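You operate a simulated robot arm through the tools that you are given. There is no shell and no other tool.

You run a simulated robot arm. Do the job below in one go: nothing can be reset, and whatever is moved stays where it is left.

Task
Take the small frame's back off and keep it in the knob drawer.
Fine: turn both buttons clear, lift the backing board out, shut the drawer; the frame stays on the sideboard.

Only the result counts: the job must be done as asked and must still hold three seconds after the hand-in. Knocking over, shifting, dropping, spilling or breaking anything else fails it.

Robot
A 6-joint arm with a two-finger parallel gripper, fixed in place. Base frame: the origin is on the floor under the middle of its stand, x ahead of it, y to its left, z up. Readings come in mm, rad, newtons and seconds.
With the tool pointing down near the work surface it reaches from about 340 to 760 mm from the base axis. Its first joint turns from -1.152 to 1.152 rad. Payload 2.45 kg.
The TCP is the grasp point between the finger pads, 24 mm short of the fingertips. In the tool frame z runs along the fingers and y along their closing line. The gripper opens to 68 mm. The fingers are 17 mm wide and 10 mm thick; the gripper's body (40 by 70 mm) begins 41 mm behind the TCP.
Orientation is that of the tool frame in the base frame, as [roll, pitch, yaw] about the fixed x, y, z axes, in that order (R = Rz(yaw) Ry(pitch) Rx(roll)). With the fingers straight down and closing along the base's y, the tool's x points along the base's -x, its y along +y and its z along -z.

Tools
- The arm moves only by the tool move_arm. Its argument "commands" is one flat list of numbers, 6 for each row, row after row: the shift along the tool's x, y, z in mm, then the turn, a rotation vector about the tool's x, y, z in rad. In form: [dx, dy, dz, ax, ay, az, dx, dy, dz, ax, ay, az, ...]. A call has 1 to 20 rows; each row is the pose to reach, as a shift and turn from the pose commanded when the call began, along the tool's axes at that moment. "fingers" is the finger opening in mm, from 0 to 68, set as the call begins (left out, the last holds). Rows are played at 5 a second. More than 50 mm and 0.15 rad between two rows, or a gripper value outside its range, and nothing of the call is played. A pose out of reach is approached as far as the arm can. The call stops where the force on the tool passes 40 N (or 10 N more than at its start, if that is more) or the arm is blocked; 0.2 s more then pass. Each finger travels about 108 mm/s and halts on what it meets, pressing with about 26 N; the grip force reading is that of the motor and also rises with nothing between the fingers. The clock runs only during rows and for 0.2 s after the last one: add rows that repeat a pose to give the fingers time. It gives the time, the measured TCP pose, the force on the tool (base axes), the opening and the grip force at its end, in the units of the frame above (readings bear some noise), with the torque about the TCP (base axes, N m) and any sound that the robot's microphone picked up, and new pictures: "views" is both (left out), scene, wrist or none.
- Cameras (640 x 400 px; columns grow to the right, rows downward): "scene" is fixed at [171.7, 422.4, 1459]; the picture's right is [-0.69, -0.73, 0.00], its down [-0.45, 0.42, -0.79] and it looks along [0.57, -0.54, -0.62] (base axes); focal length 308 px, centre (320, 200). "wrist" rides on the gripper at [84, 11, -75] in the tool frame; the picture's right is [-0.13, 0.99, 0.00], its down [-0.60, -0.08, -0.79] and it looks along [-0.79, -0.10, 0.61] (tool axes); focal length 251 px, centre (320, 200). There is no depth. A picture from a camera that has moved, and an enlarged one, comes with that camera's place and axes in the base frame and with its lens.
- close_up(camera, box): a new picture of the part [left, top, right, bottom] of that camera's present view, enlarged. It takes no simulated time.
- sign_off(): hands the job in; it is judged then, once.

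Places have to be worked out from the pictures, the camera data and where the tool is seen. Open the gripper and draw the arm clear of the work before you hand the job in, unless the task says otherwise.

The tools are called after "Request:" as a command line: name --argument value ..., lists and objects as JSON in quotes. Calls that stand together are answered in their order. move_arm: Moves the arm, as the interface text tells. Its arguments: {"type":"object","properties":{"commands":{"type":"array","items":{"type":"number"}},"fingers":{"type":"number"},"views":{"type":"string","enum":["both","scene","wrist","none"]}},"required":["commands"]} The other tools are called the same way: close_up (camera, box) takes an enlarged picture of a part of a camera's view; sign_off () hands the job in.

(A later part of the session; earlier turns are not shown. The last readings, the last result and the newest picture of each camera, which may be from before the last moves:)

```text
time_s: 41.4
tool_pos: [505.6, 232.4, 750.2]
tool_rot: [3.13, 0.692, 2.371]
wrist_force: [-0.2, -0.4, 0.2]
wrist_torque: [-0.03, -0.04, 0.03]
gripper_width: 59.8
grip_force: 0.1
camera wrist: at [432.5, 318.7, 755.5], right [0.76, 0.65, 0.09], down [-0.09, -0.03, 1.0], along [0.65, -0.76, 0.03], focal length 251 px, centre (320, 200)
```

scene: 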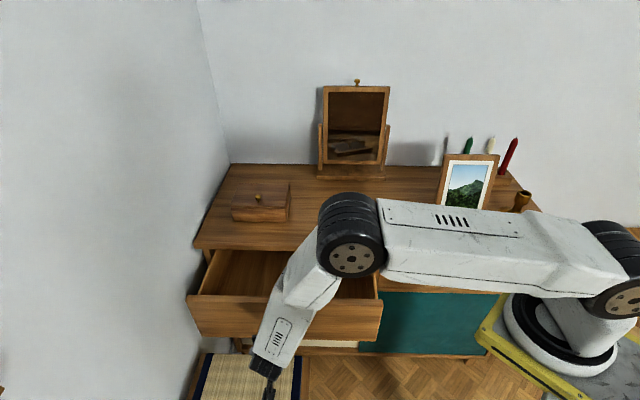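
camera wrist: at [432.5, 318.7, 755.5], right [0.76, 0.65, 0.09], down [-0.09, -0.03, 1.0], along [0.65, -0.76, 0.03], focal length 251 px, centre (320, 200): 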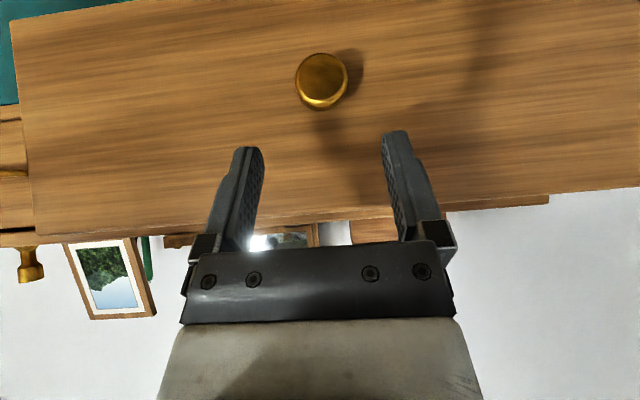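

The knob is released. I'll raise and straighten the tool, then look into the drawer from above.

Request:
move_arm --commands '[-20, 0, -25, 0.002, 0.1, 0, -45, 0, -55, 0.004, 0.24, 0, -70, 0, -85, 0.006, 0.38, 0, -95, 0, -115, 0.008, 0.52, 0, -120, 0, -145, 0.01, 0.64, 0, -140, 0, -170, 0.0116, 0.692, 0, -140, 0, -170, 0.0116, 0.692, 0]' --fingers 60

Request:
close_up --camera "scene" --box '[180, 190, 420, 350]'

```text
time_s: 43.0
tool_pos: [502.3, 235.7, 975.4]
tool_rot: [-3.136, -0.003, 2.373]
wrist_force: [-0.1, -0.4, 0.4]
wrist_torque: [-0.06, -0.04, 0.0]
gripper_width: 59.8
grip_force: 0.1
camera wrist: at [450.0, 301.7, 1050.4], right [0.78, 0.62, 0.0], down [0.38, -0.47, 0.79], along [0.49, -0.62, -0.61], focal length 251 px, centre (320, 200)
```

scene: 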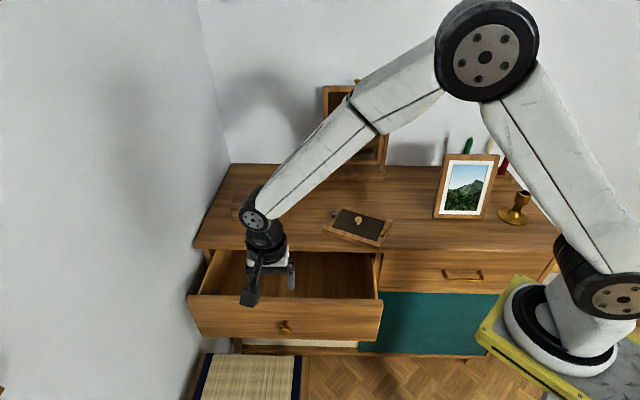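
wrist: 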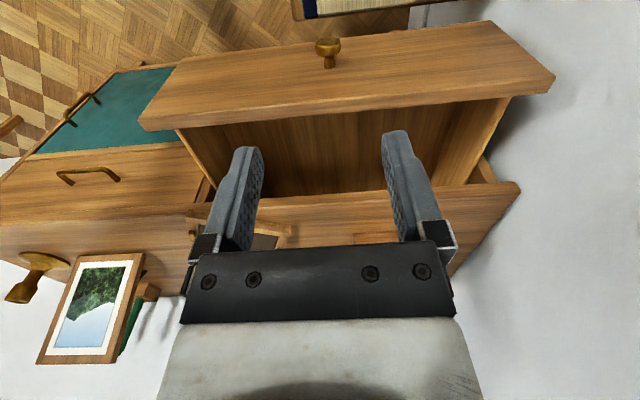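

```text
2.50 times, centred on (300, 270) of scene
camera zoom: at [171.7, 422.3, 1459.0], right [-0.69, -0.73, 0.0], down [-0.45, 0.42, -0.79], along [0.57, -0.54, -0.62], focal length 771 px, centre (370, 25)
```

zoom: 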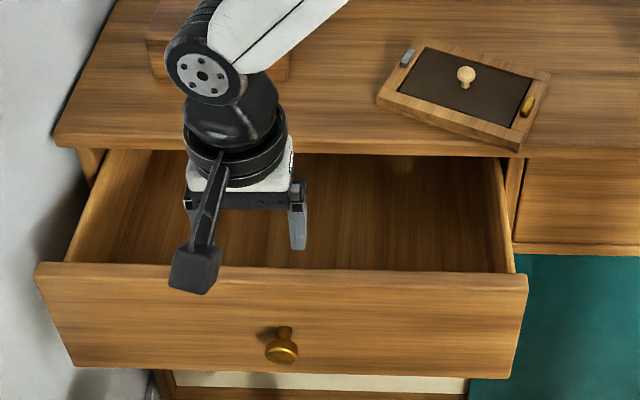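

The drawer is open, empty and deep (front panel about 180 mm tall), and the frame hasn't moved. I'll travel over the frame's wooden knob at about (595, -139), turning the tool to match the board.

Request:
move_arm --commands '[-29.8, -18.6, 0, 0, 0, -0.102, -59.5, -37.3, 0, 0, 0, -0.204, -89.3, -55.9, 0, 0, 0, -0.306, -119, -74.5, 0, 0, 0, -0.408, -148.8, -93.2, 0, 0, 0, -0.51, -178.6, -111.8, 0, 0, 0, -0.612, -208.3, -130.5, 10, 0, 0, -0.714, -238.1, -149.1, 20, 0, 0, -0.816, -267.9, -167.7, 30, 0, 0, -0.918, -297.6, -186.4, 40, 0, 0, -1.02, -327.4, -205, 50, 0, 0, -1.123, -327.4, -205, 50, 0, 0, -1.123, -327.4, -205, 50, 0, 0, -1.123]' --fingers 50

Request:
close_up --camera "scene" --box '[315, 180, 411, 252]'

Request:
close_up --camera "wrist" --box '[220, 0, 460, 180]'

```text
time_s: 45.8
tool_pos: [598.9, -143.2, 921.6]
tool_rot: [-3.141, -0.003, -2.786]
wrist_force: [0.3, -0.1, 0.5]
wrist_torque: [0.06, -0.04, 0.01]
gripper_width: 49.9
grip_force: 0.1
camera wrist: at [515.2, -161.1, 997.1], right [-0.22, 0.97, 0.0], down [0.6, 0.14, 0.79], along [0.77, 0.18, -0.61], focal length 251 px, centre (320, 200)
```

scene: 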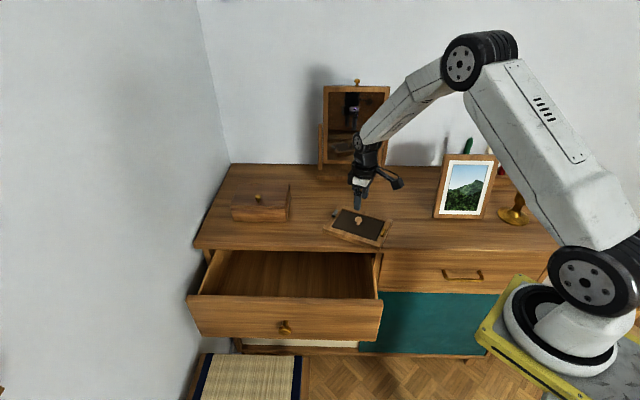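
wrist: 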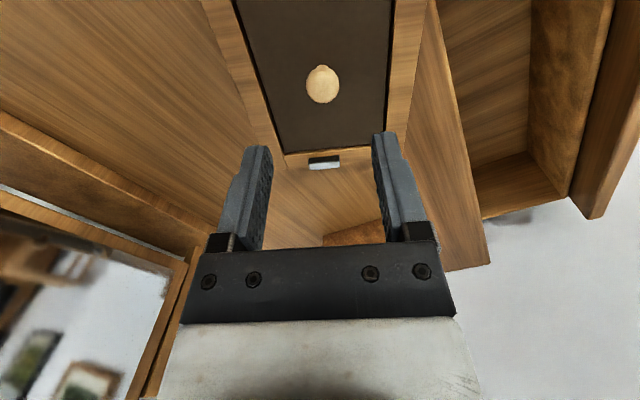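

```text
5.56 times, centred on (363, 216) of scene
camera zoom: at [171.7, 422.3, 1459.0], right [-0.69, -0.73, 0.0], down [-0.45, 0.42, -0.79], along [0.57, -0.54, -0.62], focal length 1713 px, centre (81, 111)
```

zoom: 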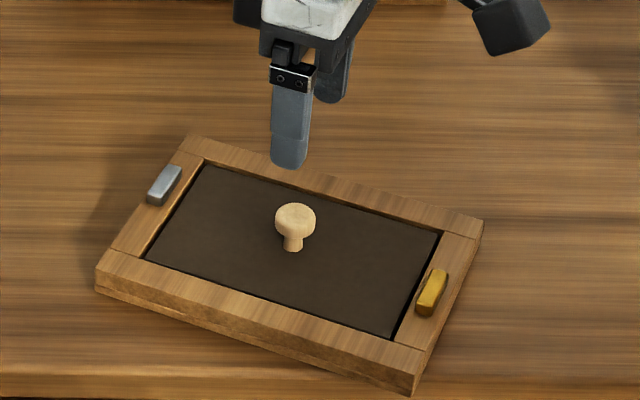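

```text
2.22 times, centred on (340, 90) of wrist
camera zoom: at [515.2, -161.1, 997.1], right [-0.22, 0.97, 0.0], down [0.6, 0.14, 0.79], along [0.77, 0.18, -0.61], focal length 559 px, centre (276, 444)
```

zoom: 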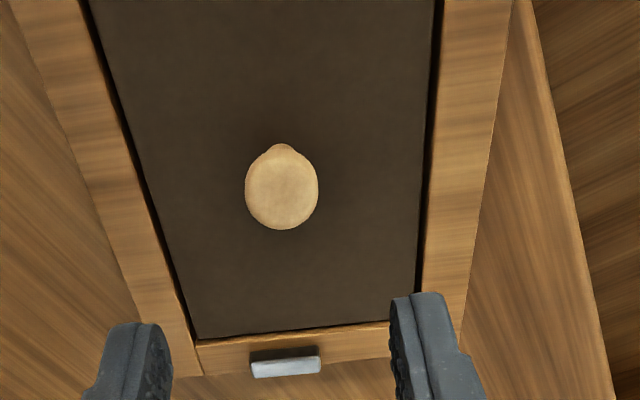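

The knob is nearly centred between the fingers, offset about (-2, +1.6) mm. I'll descend around it with the fingers open.

Request:
move_arm --commands '[-2, 1.6, 0, 0, 0, 0, -2, 1.6, 20, 0, 0, 0, -2, 1.6, 40, 0, 0, 0, -2, 1.6, 55, 0, 0, 0, -2, 1.6, 68, 0, 0, 0, -2, 1.6, 68, 0, 0, 0, -2, 1.6, 68, 0, 0, 0]' --fingers 46

Request:
close_up --camera "scene" --box '[315, 180, 411, 252]'

Request:
close_up --camera "wrist" --box '[220, 50, 420, 200]'

```text
time_s: 47.4
tool_pos: [596.9, -138.6, 852.2]
tool_rot: [3.141, -0.002, -2.785]
wrist_force: [-0.3, -0.2, 0.4]
wrist_torque: [-0.05, 0.02, 0.01]
gripper_width: 45.8
grip_force: 0.1
camera wrist: at [515.0, -158.3, 928.4], right [-0.22, 0.97, 0.0], down [0.6, 0.14, 0.79], along [0.77, 0.18, -0.61], focal length 251 px, centre (320, 200)
```

scene: 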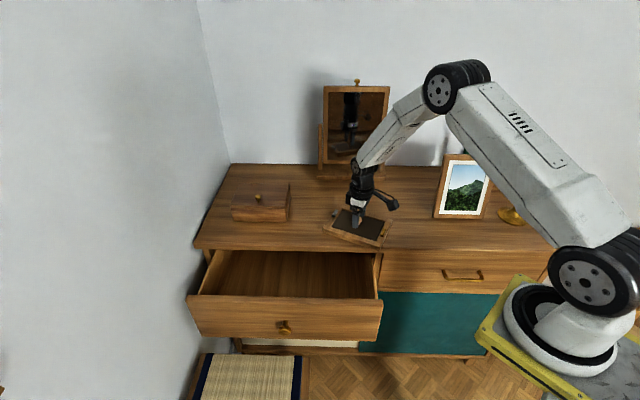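
wrist: 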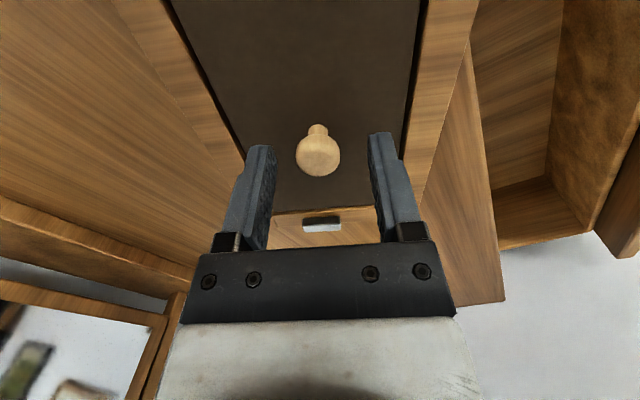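

```text
5.56 times, centred on (363, 216) of scene
camera zoom: at [171.7, 422.4, 1459.0], right [-0.69, -0.73, 0.0], down [-0.45, 0.42, -0.79], along [0.57, -0.54, -0.62], focal length 1713 px, centre (81, 111)
```

zoom: 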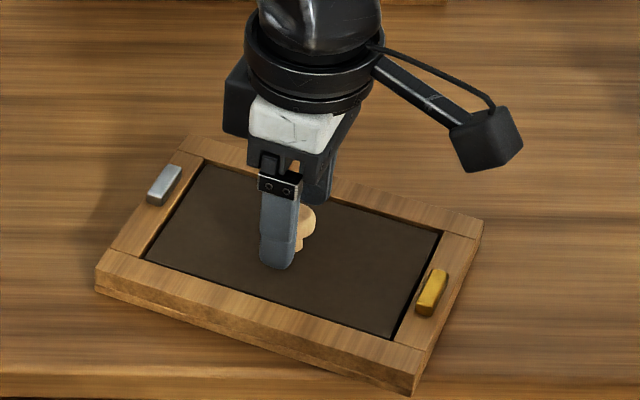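

```text
2.67 times, centred on (320, 125) of wrist
camera zoom: at [515.0, -158.3, 928.4], right [-0.22, 0.97, 0.0], down [0.6, 0.14, 0.79], along [0.77, 0.18, -0.61], focal length 670 px, centre (320, 400)
```

zoom: 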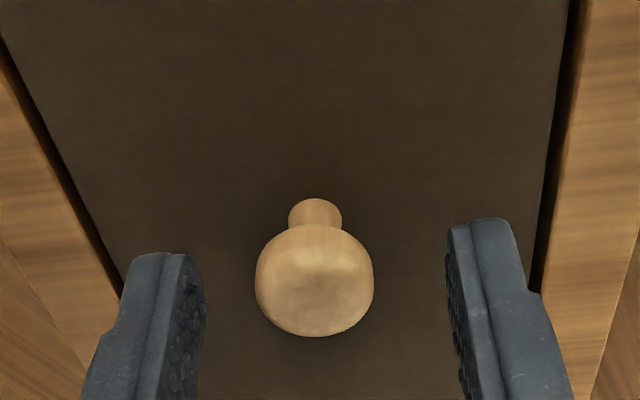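

The knob is well within the fingers. I'll lower a further 7 mm so the pads span the knob head, then grip.

Request:
move_arm --commands '[-1, -1, 3.5, 0, 0, 0, -1, -1, 7, 0, 0, 0, -1, -1, 7, 0, 0, 0]' --fingers 46 --views "none"

Request:
move_arm --commands '[0, 0, 0, 0, 0, 0, 0, 0, 0, 0, 0, 0, 0, 0, 0, 0, 0, 0]' --fingers 12

Request:
close_up --camera "wrist" --box '[220, 50, 420, 200]'

Request:
close_up --camera "scene" --box '[315, 180, 411, 252]'

```text
time_s: 48.2
tool_pos: [599.1, -138.5, 846.1]
tool_rot: [-3.139, -0.003, -2.784]
wrist_force: [0.0, 0.9, 0.3]
wrist_torque: [-0.01, 0.0, 0.01]
gripper_width: 46.1
grip_force: 0.1
```

```text
time_s: 49.0
tool_pos: [599.3, -140.3, 847.4]
tool_rot: [-3.14, -0.004, -2.786]
wrist_force: [-0.5, -0.6, 0.3]
wrist_torque: [0.01, 0.01, 0.01]
gripper_width: 20.3
grip_force: 26.0
camera wrist: at [516.7, -158.6, 922.3], right [-0.22, 0.97, 0.0], down [0.6, 0.14, 0.79], along [0.77, 0.18, -0.61], focal length 251 px, centre (320, 200)
```

scene: 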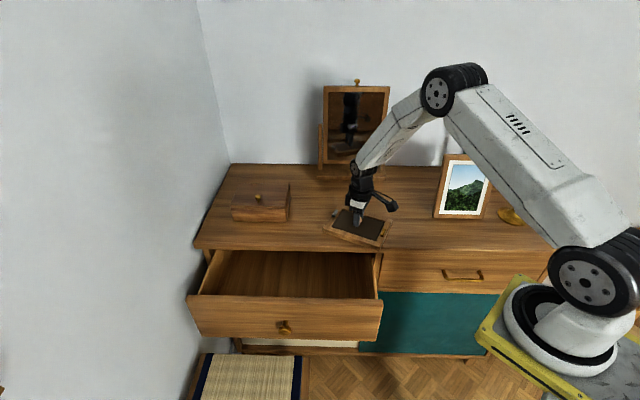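
wrist: 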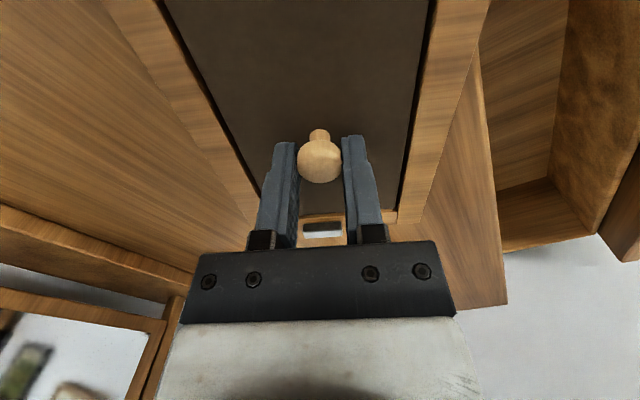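

```text
2.67 times, centred on (320, 125) of wrist
camera zoom: at [516.7, -158.6, 922.3], right [-0.22, 0.97, 0.0], down [0.6, 0.14, 0.79], along [0.77, 0.18, -0.61], focal length 670 px, centre (320, 400)
```

zoom: 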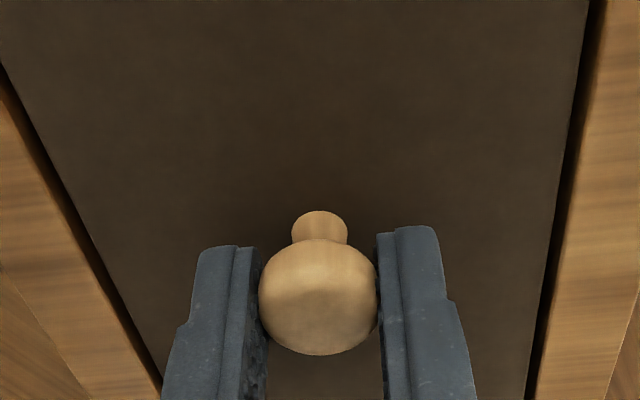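

```text
5.56 times, centred on (363, 216) of scene
camera zoom: at [171.7, 422.3, 1459.0], right [-0.69, -0.73, 0.0], down [-0.45, 0.42, -0.79], along [0.57, -0.54, -0.62], focal length 1713 px, centre (81, 111)
```

zoom: 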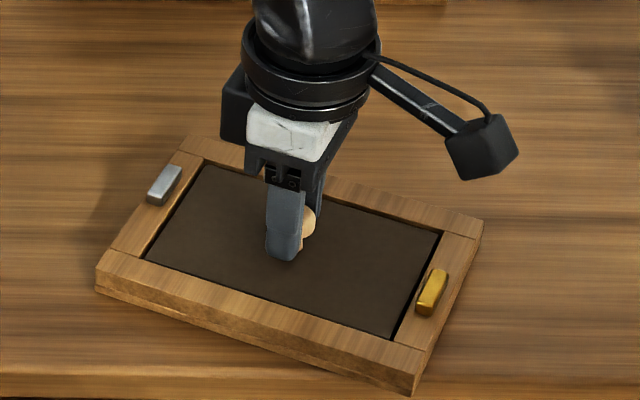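

The wooden knob is gripped at 20 mm. I'll lift slowly straight up by 30 mm and check that the board comes out and the frame stays down.

Request:
move_arm --commands '[0, 0, -4, 0, 0, 0, 0, 0, -8, 0, 0, 0, 0, 0, -12, 0, 0, 0, 0, 0, -18, 0, 0, 0, 0, 0, -24, 0, 0, 0, 0, 0, -30, 0, 0, 0, 0, 0, -30, 0, 0, 0]' --fingers 12

Request:
close_up --camera "scene" --box '[315, 180, 411, 252]'

Request:
close_up --camera "wrist" --box '[120, 0, 520, 250]'

```text
time_s: 50.6
tool_pos: [599.0, -139.0, 876.5]
tool_rot: [-3.141, -0.002, -2.783]
wrist_force: [-1.2, -0.2, -0.4]
wrist_torque: [0.04, 0.0, -0.01]
gripper_width: 20.2
grip_force: 25.8
camera wrist: at [517.1, -158.5, 952.1], right [-0.22, 0.97, 0.0], down [0.6, 0.14, 0.79], along [0.77, 0.18, -0.61], focal length 251 px, centre (320, 200)
```

scene: 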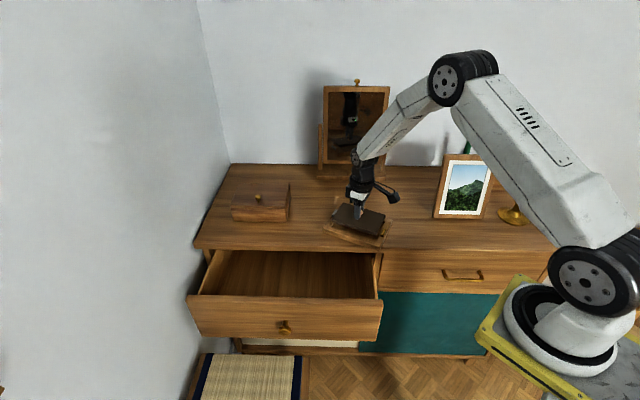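
wrist: 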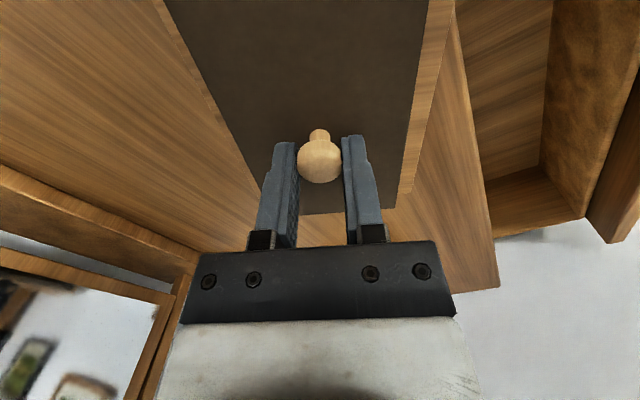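

```text
5.56 times, centred on (363, 216) of scene
camera zoom: at [171.7, 422.3, 1459.0], right [-0.69, -0.73, 0.0], down [-0.45, 0.42, -0.79], along [0.57, -0.54, -0.62], focal length 1713 px, centre (81, 111)
```

zoom: 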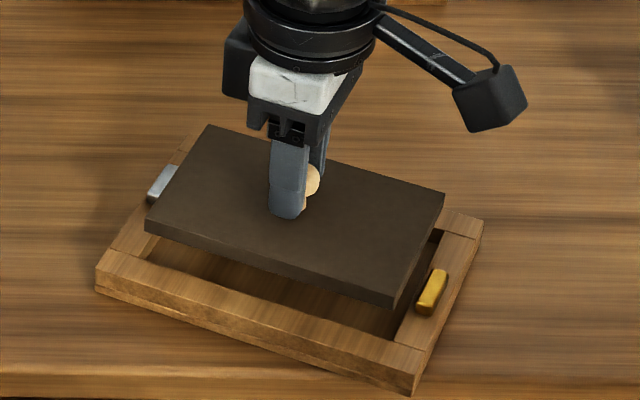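

```text
1.60 times, centred on (320, 125) of wrist
camera zoom: at [517.1, -158.5, 952.1], right [-0.22, 0.97, 0.0], down [0.6, 0.14, 0.79], along [0.77, 0.18, -0.61], focal length 402 px, centre (320, 320)
```

zoom: 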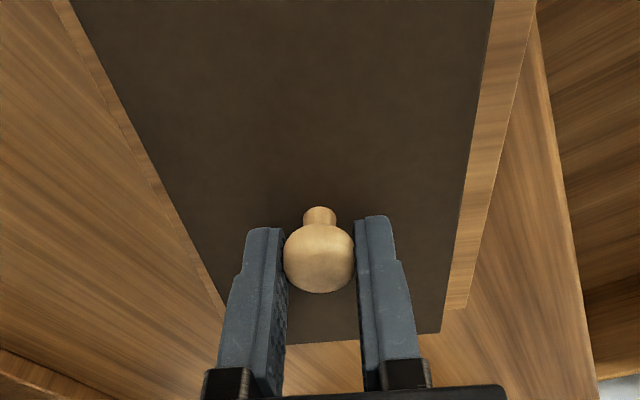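

The board came free, with both buttons and the frame undisturbed. I'll raise it and carry it over the open drawer, turning it square to the drawer.

Request:
move_arm --commands '[0, 0, -30, 0, 0, 0, 0, 0, -60, 0, 0, 0, -14.5, 27.9, -60, 0, 0, -0.055, -28.9, 55.8, -60, 0, 0, -0.11, -43.4, 83.7, -60, 0, 0, -0.165, -57.9, 111.7, -60, 0, 0, -0.22, -72.3, 139.6, -60, 0, 0, -0.275, -86.8, 167.5, -60, 0, 0, -0.33, -101.2, 195.4, -60, 0, 0, -0.385, -115.7, 223.3, -60, 0, 0, -0.44, -115.7, 223.3, -60, 0, 0, -0.44, -115.7, 223.3, -60, 0, 0, -0.44]' --fingers 12

Request:
close_up --camera "scene" --box '[180, 190, 420, 350]'

Request:
close_up --camera "wrist" --box '[0, 0, 640, 400]'

```text
time_s: 53.2
tool_pos: [628.4, 110.4, 935.2]
tool_rot: [3.142, -0.003, -2.345]
wrist_force: [0.2, 0.2, -0.8]
wrist_torque: [0.0, 0.01, 0.03]
gripper_width: 20.3
grip_force: 25.6
camera wrist: at [561.8, 58.9, 1010.7], right [-0.62, 0.79, 0.0], down [0.48, 0.38, 0.79], along [0.62, 0.49, -0.61], focal length 251 px, centre (320, 200)
```

scene: 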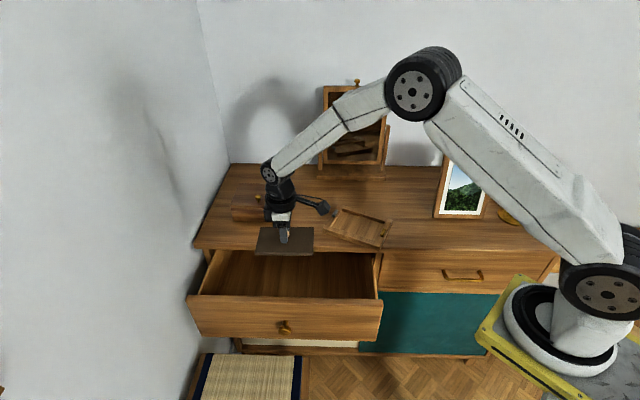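
wrist: 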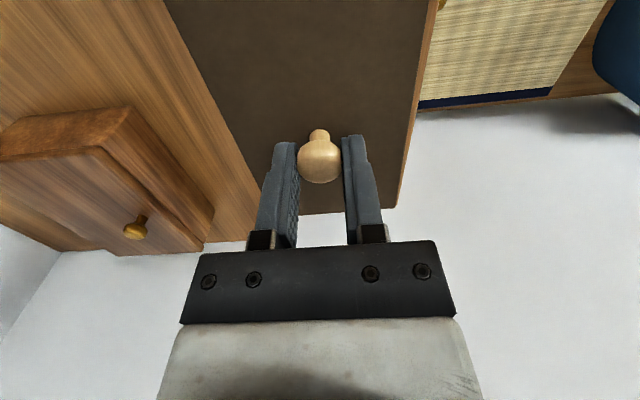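

```text
2.50 times, centred on (300, 270) of scene
camera zoom: at [171.7, 422.4, 1459.0], right [-0.69, -0.73, 0.0], down [-0.45, 0.42, -0.79], along [0.57, -0.54, -0.62], focal length 771 px, centre (370, 25)
```

zoom: 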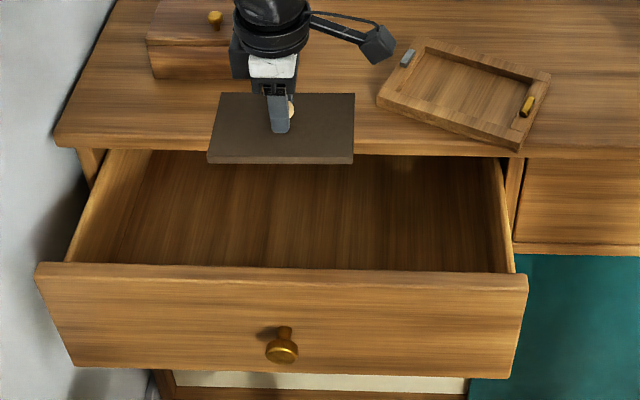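

```text
1.00 times, centred on (320, 200) of wrist (not enlarged: the box is as wide or as high as the picture)
camera zoom: at [561.8, 58.9, 1010.7], right [-0.62, 0.79, 0.0], down [0.48, 0.38, 0.79], along [0.62, 0.49, -0.61], focal length 251 px, centre (320, 200)
```

zoom: 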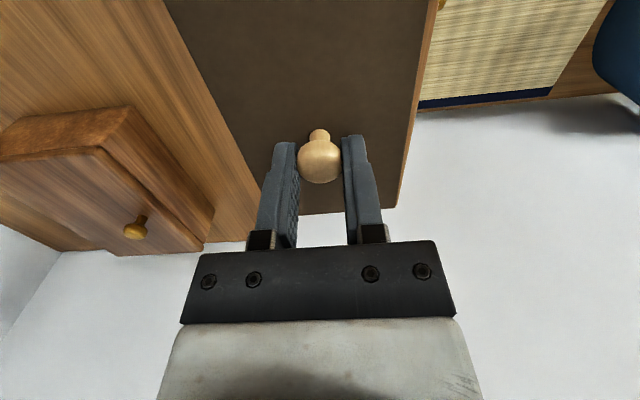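

The board is square over the drawer opening, with about 29 mm of margin to the top's edge and to the front panel. I'll lower it into the drawer, stopping well above the floor first.

Request:
move_arm --commands '[0, 0, 25, 0, 0, 0, 0, 0, 50, 0, 0, 0, 0, 0, 75, 0, 0, 0, 0, 0, 100, 0, 0, 0, 0, 0, 125, 0, 0, 0, 0, 0, 150, 0, 0, 0, 0, 0, 175, 0, 0, 0, 0, 0, 195, 0, 0, 0, 0, 0, 195, 0, 0, 0]' --fingers 12

Request:
close_up --camera "scene" --box '[180, 190, 420, 350]'

```text
time_s: 55.2
tool_pos: [628.2, 107.4, 740.2]
tool_rot: [-3.141, -0.001, -2.343]
wrist_force: [0.2, 0.5, -1.5]
wrist_torque: [-0.04, 0.0, 0.01]
gripper_width: 20.3
grip_force: 25.7
camera wrist: at [562.4, 56.8, 815.2], right [-0.62, 0.79, 0.0], down [0.48, 0.38, 0.79], along [0.62, 0.49, -0.61], focal length 251 px, centre (320, 200)
```

scene: 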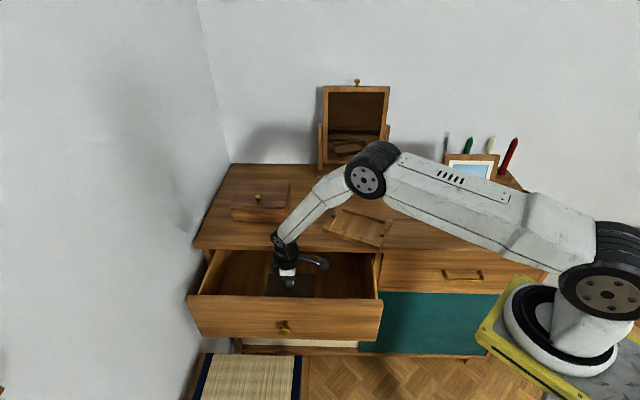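
wrist: 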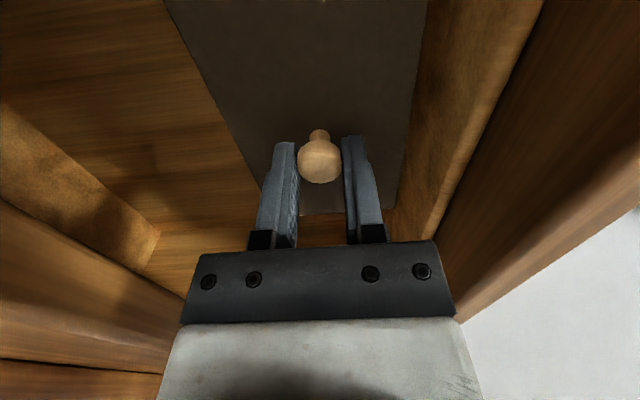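

```text
2.50 times, centred on (300, 270) of scene
camera zoom: at [171.7, 422.4, 1459.0], right [-0.69, -0.73, 0.0], down [-0.45, 0.42, -0.79], along [0.57, -0.54, -0.62], focal length 771 px, centre (370, 25)
```

zoom: 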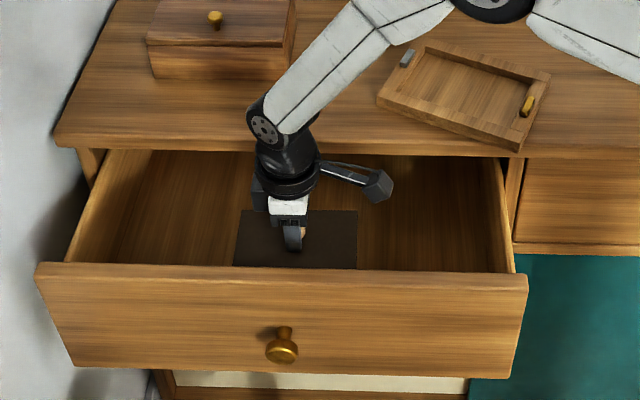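

The board is inside the drawer and clear on all sides. I'll lower in stages and watch the force for floor contact.

Request:
move_arm --commands '[0, 0, 8, 0, 0, 0, 0, 0, 16, 0, 0, 0, 0, 0, 24, 0, 0, 0, 0, 0, 32, 0, 0, 0, 0, 0, 40, 0, 0, 0, 0, 0, 40, 0, 0, 0]' --fingers 12

Request:
close_up --camera "scene" --box '[220, 230, 380, 330]'

```text
time_s: 56.6
tool_pos: [629.8, 110.1, 701.1]
tool_rot: [-3.14, -0.002, -2.346]
wrist_force: [-0.2, -0.4, -0.6]
wrist_torque: [-0.02, 0.0, -0.01]
gripper_width: 20.4
grip_force: 25.7
camera wrist: at [562.5, 58.2, 777.1], right [-0.62, 0.79, 0.0], down [0.48, 0.38, 0.79], along [0.62, 0.49, -0.61], focal length 251 px, centre (320, 200)
```

scene: 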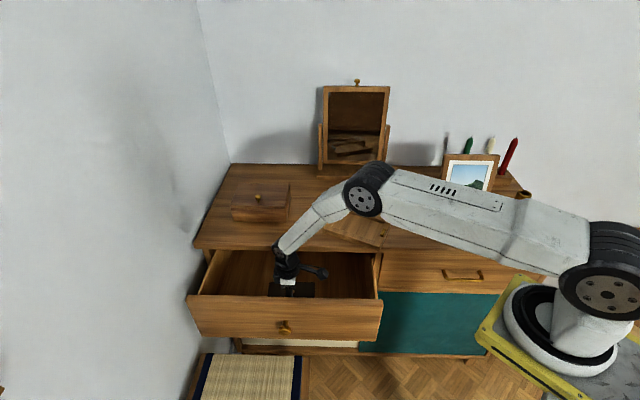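
wrist: 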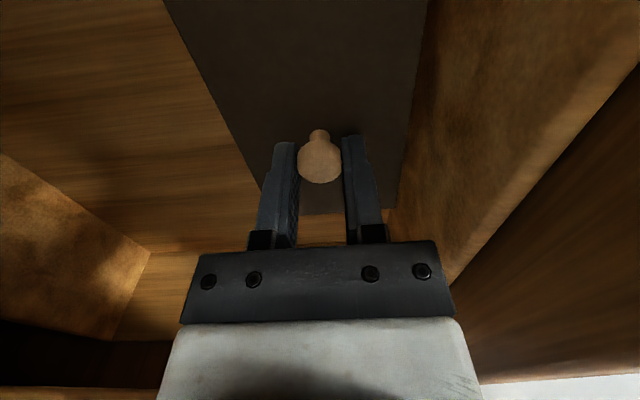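

```text
4.00 times, centred on (300, 280) of scene
camera zoom: at [171.7, 422.4, 1459.0], right [-0.69, -0.73, 0.0], down [-0.45, 0.42, -0.79], along [0.57, -0.54, -0.62], focal length 1233 px, centre (400, -120)
```

zoom: 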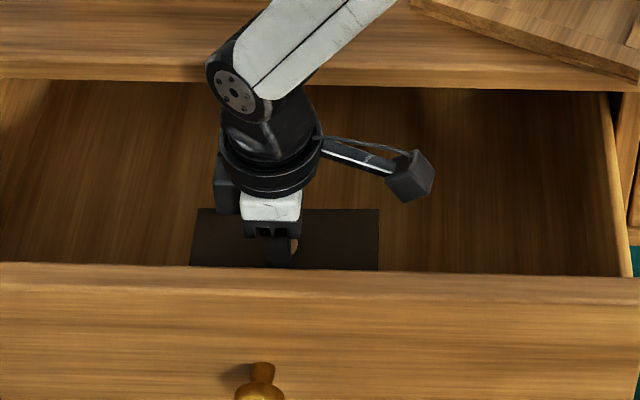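

No contact yet (board underside at about z=662). I'll continue in smaller steps.

Request:
move_arm --commands '[0, 0, 4, 0, 0, 0, 0, 0, 8, 0, 0, 0, 0, 0, 12, 0, 0, 0, 0, 0, 12, 0, 0, 0]' --fingers 12 --views "none"

Request:
move_arm --commands '[0, 0, 4, 0, 0, 0, 0, 0, 8, 0, 0, 0, 0, 0, 8, 0, 0, 0]' --fingers 12

Request:
close_up --camera "wrist" --box '[0, 0, 640, 400]'

```text
time_s: 57.6
tool_pos: [628.8, 107.7, 688.3]
tool_rot: [-3.141, -0.004, -2.346]
wrist_force: [-0.4, 0.0, -0.8]
wrist_torque: [-0.01, 0.0, 0.02]
gripper_width: 20.3
grip_force: 25.8
```

```text
time_s: 58.4
tool_pos: [629.3, 109.8, 680.9]
tool_rot: [-3.141, -0.002, -2.346]
wrist_force: [-0.2, -1.3, -0.5]
wrist_torque: [-0.01, 0.01, 0.01]
gripper_width: 20.3
grip_force: 25.8
camera wrist: at [562.8, 57.8, 756.7], right [-0.62, 0.79, 0.0], down [0.48, 0.38, 0.79], along [0.62, 0.49, -0.61], focal length 251 px, centre (320, 200)
```

scene: 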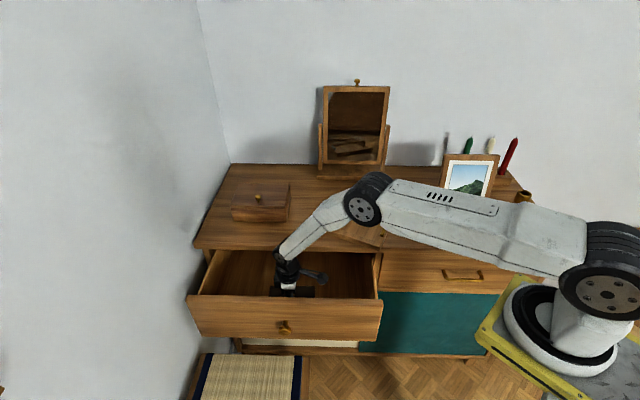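
wrist: 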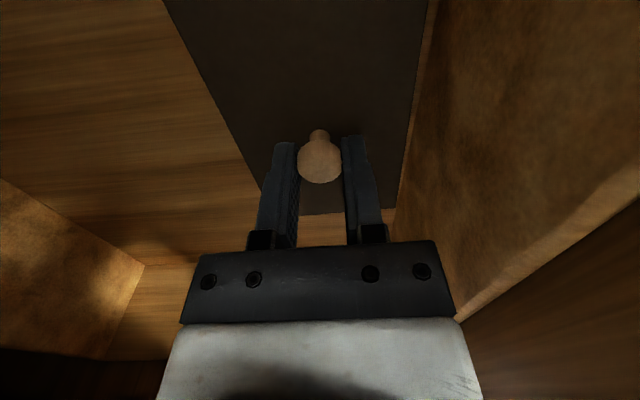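

```text
1.00 times, centred on (320, 200) of wrist (not enlarged: the box is as wide or as high as the picture)
camera zoom: at [562.8, 57.8, 756.7], right [-0.62, 0.79, 0.0], down [0.48, 0.38, 0.79], along [0.62, 0.49, -0.61], focal length 251 px, centre (320, 200)
```

zoom: 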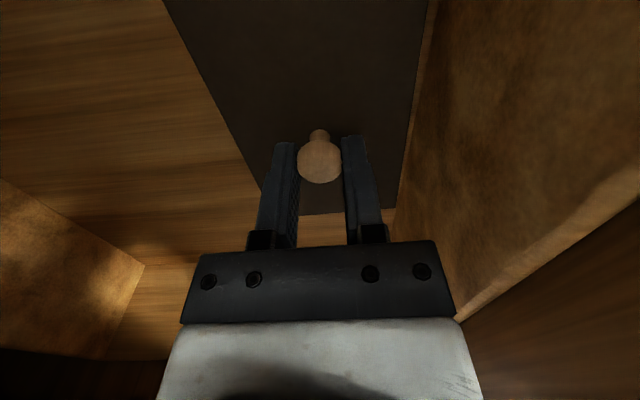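

Still no contact; judging by the panel/floor line, the floor is lower, around z≈600. I'll continue down in steps with force checks.

Request:
move_arm --commands '[0, 0, 5, 0, 0, 0, 0, 0, 10, 0, 0, 0, 0, 0, 15, 0, 0, 0, 0, 0, 15, 0, 0, 0]' --fingers 12 --views "none"

Request:
move_arm --commands '[0, 0, 4, 0, 0, 0, 0, 0, 8, 0, 0, 0, 0, 0, 12, 0, 0, 0, 0, 0, 12, 0, 0, 0]' --fingers 12

Request:
close_up --camera "scene" --box '[220, 230, 380, 330]'

```text
time_s: 59.4
tool_pos: [629.4, 109.9, 665.5]
tool_rot: [-3.141, -0.004, -2.346]
wrist_force: [0.0, 0.1, -0.7]
wrist_torque: [-0.01, 0.0, -0.01]
gripper_width: 20.5
grip_force: 25.8
```

```text
time_s: 60.4
tool_pos: [628.5, 108.5, 654.6]
tool_rot: [-3.141, -0.001, -2.345]
wrist_force: [-0.4, 1.0, -0.1]
wrist_torque: [-0.04, 0.03, 0.0]
gripper_width: 20.5
grip_force: 25.9
camera wrist: at [562.7, 57.3, 729.9], right [-0.62, 0.79, 0.0], down [0.48, 0.38, 0.79], along [0.62, 0.49, -0.61], focal length 251 px, centre (320, 200)
```

scene: 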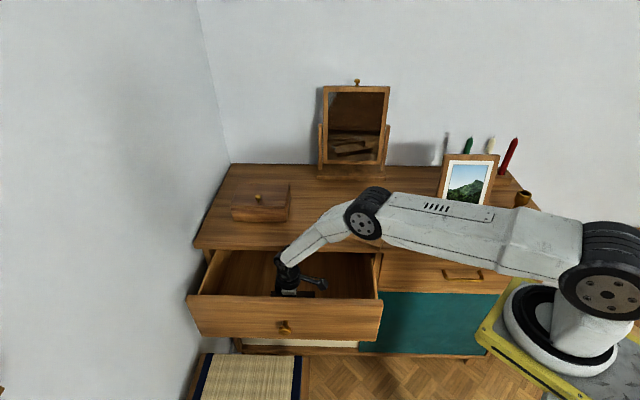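
wrist: 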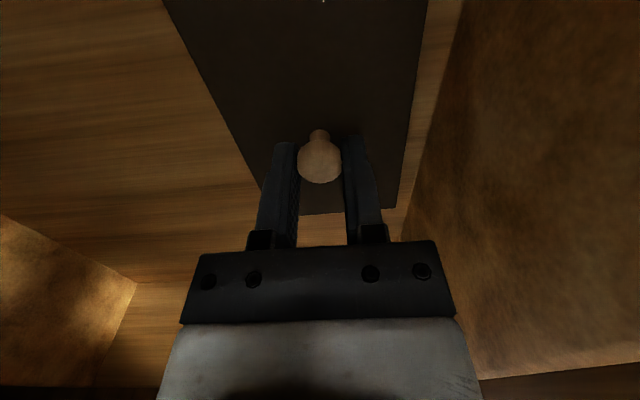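

```text
4.00 times, centred on (300, 280) of scene
camera zoom: at [171.7, 422.4, 1459.0], right [-0.69, -0.73, 0.0], down [-0.45, 0.42, -0.79], along [0.57, -0.54, -0.62], focal length 1233 px, centre (400, -120)
```

zoom: 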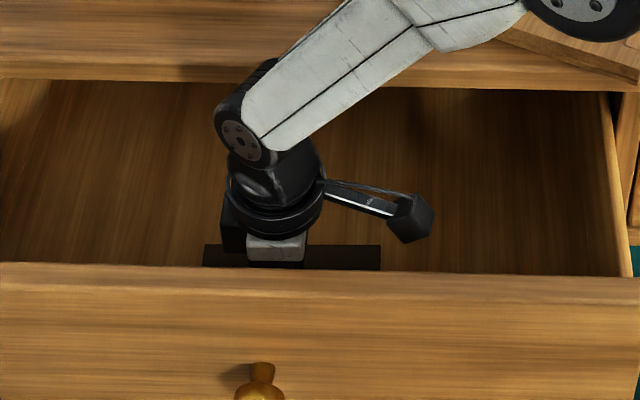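

It's close to the floor now, with the board's underside at about z=616. I'll take small steps and watch for an upward force.

Request:
move_arm --commands '[0, 0, 2, 0, 0, 0, 0, 0, 4, 0, 0, 0, 0, 0, 4, 0, 0, 0]' --fingers 12 --views "none"

Request:
move_arm --commands '[0, 0, 2, 0, 0, 0, 0, 0, 4, 0, 0, 0, 0, 0, 4, 0, 0, 0]' --fingers 12 --views "none"

Request:
move_arm --commands '[0, 0, 2, 0, 0, 0, 0, 0, 4, 0, 0, 0, 0, 0, 4, 0, 0, 0]' --fingers 12

```text
time_s: 61.2
tool_pos: [628.3, 110.1, 649.5]
tool_rot: [-3.14, -0.003, -2.345]
wrist_force: [-0.1, 1.0, -0.6]
wrist_torque: [0.02, 0.02, 0.02]
gripper_width: 20.2
grip_force: 26.2
```

```text
time_s: 62.0
tool_pos: [628.5, 109.9, 646.6]
tool_rot: [-3.141, -0.004, -2.344]
wrist_force: [0.1, 0.1, -0.5]
wrist_torque: [-0.01, 0.01, 0.01]
gripper_width: 20.4
grip_force: 26.1
```

```text
time_s: 62.8
tool_pos: [629.9, 108.9, 642.8]
tool_rot: [3.141, -0.004, -2.344]
wrist_force: [-0.7, -0.3, 0.2]
wrist_torque: [-0.01, 0.01, 0.02]
gripper_width: 20.2
grip_force: 25.7
camera wrist: at [563.2, 57.7, 718.4], right [-0.62, 0.79, 0.0], down [0.48, 0.38, 0.79], along [0.62, 0.49, -0.61], focal length 251 px, centre (320, 200)
```

scene: 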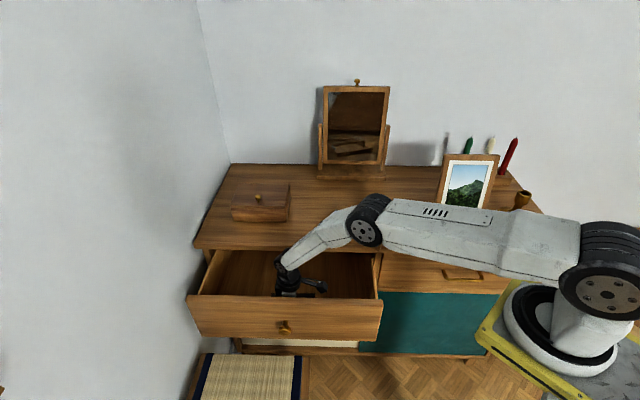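
wrist: 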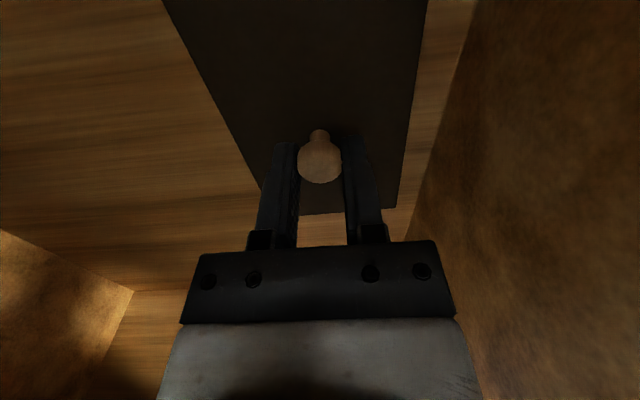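

No contact yet at an underside of about z=604. I'll continue in small steps.

Request:
move_arm --commands '[0, 0, 2, 0, 0, 0, 0, 0, 4, 0, 0, 0, 0, 0, 4, 0, 0, 0]' --fingers 12 --views "none"

Request:
move_arm --commands '[0, 0, 2, 0, 0, 0, 0, 0, 4, 0, 0, 0, 0, 0, 4, 0, 0, 0]' --fingers 12 --views "none"

Request:
move_arm --commands '[0, 0, 2, 0, 0, 0, 0, 0, 4, 0, 0, 0, 0, 0, 4, 0, 0, 0]' --fingers 12

```text
time_s: 63.6
tool_pos: [631.3, 110.2, 641.3]
tool_rot: [-3.138, 0.003, -2.347]
wrist_force: [-1.9, -5.6, 28.1]
wrist_torque: [-0.14, 0.06, -0.01]
gripper_width: 20.3
grip_force: 25.6
```

```text
time_s: 64.4
tool_pos: [630.9, 111.1, 636.1]
tool_rot: [-3.138, 0.002, -2.348]
wrist_force: [0.9, -1.0, 29.6]
wrist_torque: [-0.04, -0.01, 0.0]
gripper_width: 20.4
grip_force: 25.9
```

```text
time_s: 64.8
tool_pos: [633.1, 110.1, 635.7]
tool_rot: [-3.138, 0.002, -2.346]
wrist_force: [0.6, 0.4, 5.3]
wrist_torque: [-0.06, 0.17, 0.03]
gripper_width: 20.3
grip_force: 25.8
stopped in row 2: the force on the tool passed its limit at 43 N (the readings are from after the stop); the commanded pose is now the measured one
camera wrist: at [566.4, 58.3, 711.6], right [-0.62, 0.79, 0.0], down [0.48, 0.38, 0.79], along [0.63, 0.49, -0.61], focal length 251 px, centre (320, 200)
```

scene: 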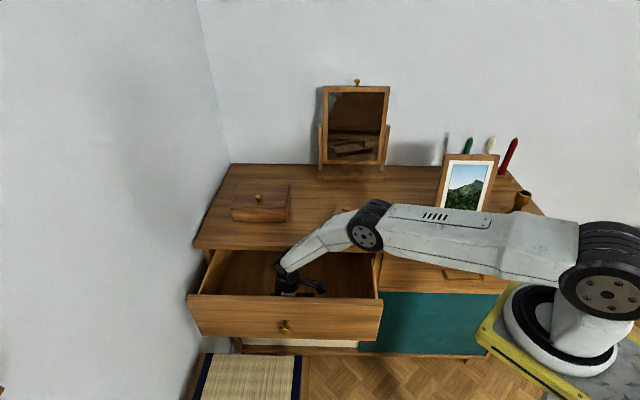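
wrist: 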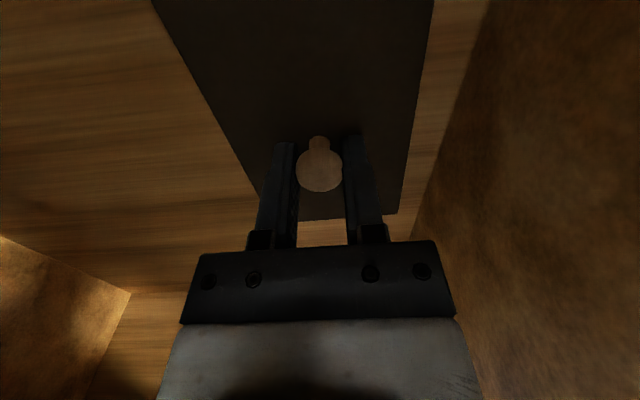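

The board is on the drawer floor; the force rose to about 29 N and the grip slid a few mm down the knob. I'll open and lift straight out.

Request:
move_arm --commands '[0, 0, -1, 0, 0, 0, 0, 0, -1, 0, 0, 0, 0, 0, -15, 0, 0, 0, 0, 0, -35, 0, 0, 0, 0, 0, -60, 0, 0, 0, 0, 0, -60, 0, 0, 0]' --fingers 44

```text
time_s: 66.2
tool_pos: [631.0, 110.8, 695.9]
tool_rot: [-3.138, 0.003, -2.346]
wrist_force: [-0.1, -0.1, -0.3]
wrist_torque: [-0.04, 0.0, -0.01]
gripper_width: 43.9
grip_force: 0.1
camera wrist: at [564.3, 58.7, 770.2], right [-0.62, 0.79, 0.0], down [0.48, 0.38, 0.79], along [0.62, 0.49, -0.61], focal length 251 px, centre (320, 200)
```

scene: 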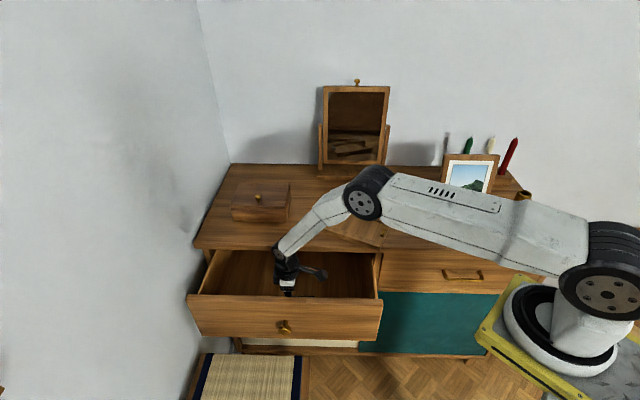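
wrist: 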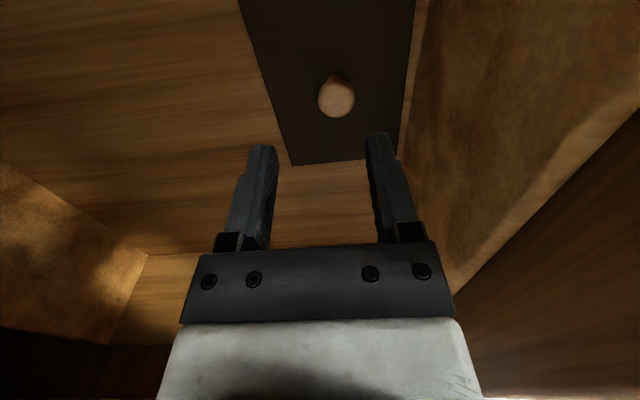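

The board lies flat in the drawer with its knob up. I'll rise clear, move out in front of the drawer, and turn the tool back to the knob-gripping direction.

Request:
move_arm --commands '[0, 0, -40, 0, 0, 0, 0, 0, -80, 0, 0, 0, 0, 0, -120, 0, 0, 0, 0, 0, -160, 0, 0, 0, 0, 0, -200, 0, 0, 0, 0, 0, -235, 0, 0, 0, 0, 15.2, -235, 0, 0, 0.13, 0.1, 30.4, -235, 0, 0, 0.26, 0.2, 45.6, -235, 0, 0, 0.39, 0.3, 60.8, -235, 0, 0, 0.52, 0.4, 76, -235, 0, 0, 0.65, 0.5, 91.3, -235, 0, 0, 0.78, 0.5, 106.5, -235, 0, 0, 0.91, 0.6, 121.7, -235, 0, 0, 1.04, 0.7, 136.9, -235, 0, 0, 1.17, 0.8, 152.1, -235, 0, 0, 1.3, 0.8, 167.3, -235, 0, 0, 1.43, 0.9, 182.6, -235, 0, 0, 1.562, 0.9, 182.6, -235, 0, 0, 1.562]' --fingers 60

Request:
close_up --camera "scene" --box '[180, 190, 420, 350]'

```text
time_s: 70.2
tool_pos: [501.5, 238.5, 928.5]
tool_rot: [3.138, 0.002, 2.375]
wrist_force: [0.0, 0.2, -0.5]
wrist_torque: [-0.01, -0.02, 0.03]
gripper_width: 60.1
grip_force: 0.0
camera wrist: at [448.8, 305.1, 1003.1], right [0.78, 0.62, 0.0], down [0.38, -0.48, 0.79], along [0.5, -0.62, -0.61], focal length 251 px, centre (320, 200)
```

scene: 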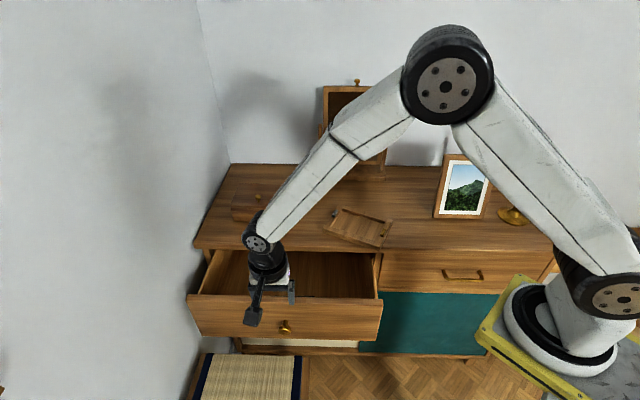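
wrist: 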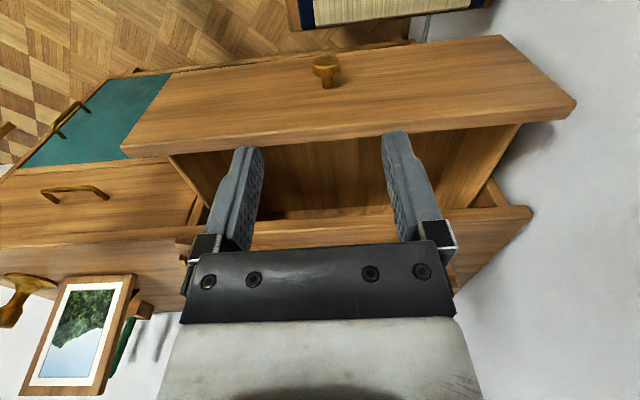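

```text
2.50 times, centred on (300, 270) of scene
camera zoom: at [171.7, 422.4, 1459.0], right [-0.69, -0.73, 0.0], down [-0.45, 0.42, -0.79], along [0.57, -0.54, -0.62], focal length 771 px, centre (370, 25)
```

zoom: 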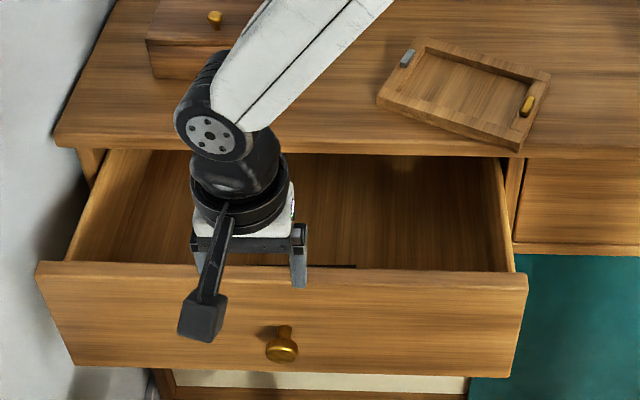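

The drawer and frame are unchanged. I'll go down and tilt into the pre-grasp pose in front of the drawer knob again.

Request:
move_arm --commands '[-1, 0, 25, 0, -0.1, 0, -2, -0.3, 52, 0, -0.2, 0, -3, -0.6, 80, 0, -0.3, 0, -4, -0.9, 107, 0, -0.42, 0, -5, -1.1, 132, 0, -0.54, 0, -6, -1.3, 157, 0, -0.63, 0, -7, -1.5, 178, 0, -0.69, 0, -7, -1.5, 178, 0, -0.69, 0, -7, -1.5, 178, 0, -0.69, 0]' --fingers 60

Request:
close_up --camera "wrist" --box '[200, 20, 440, 200]'

```text
time_s: 72.2
tool_pos: [504.7, 232.3, 749.8]
tool_rot: [3.139, 0.694, 2.376]
wrist_force: [-0.1, -0.2, 1.1]
wrist_torque: [0.0, 0.01, -0.03]
gripper_width: 60.2
grip_force: 0.0
camera wrist: at [431.4, 319.0, 754.4], right [0.76, 0.65, 0.08], down [-0.09, -0.03, 1.0], along [0.65, -0.76, 0.03], focal length 251 px, centre (320, 200)
```

scene: 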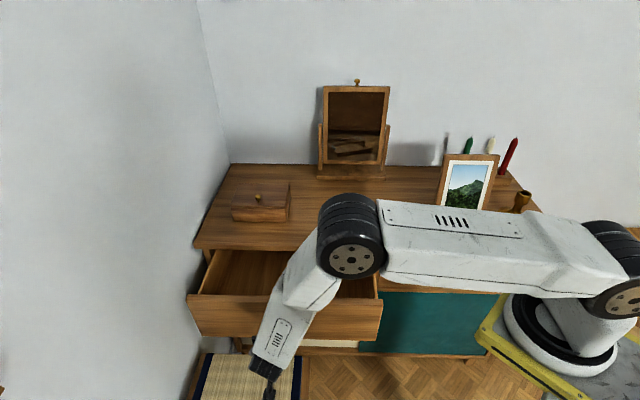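
wrist: 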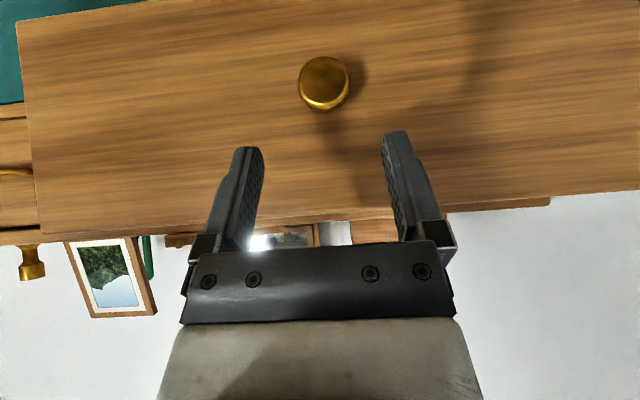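

```text
2.22 times, centred on (320, 110) of wrist
camera zoom: at [431.4, 319.0, 754.4], right [0.76, 0.65, 0.08], down [-0.09, -0.03, 1.0], along [0.65, -0.76, 0.03], focal length 559 px, centre (320, 400)
```

zoom: 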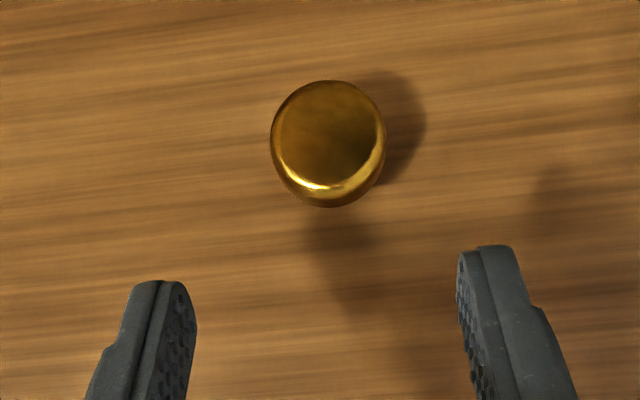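

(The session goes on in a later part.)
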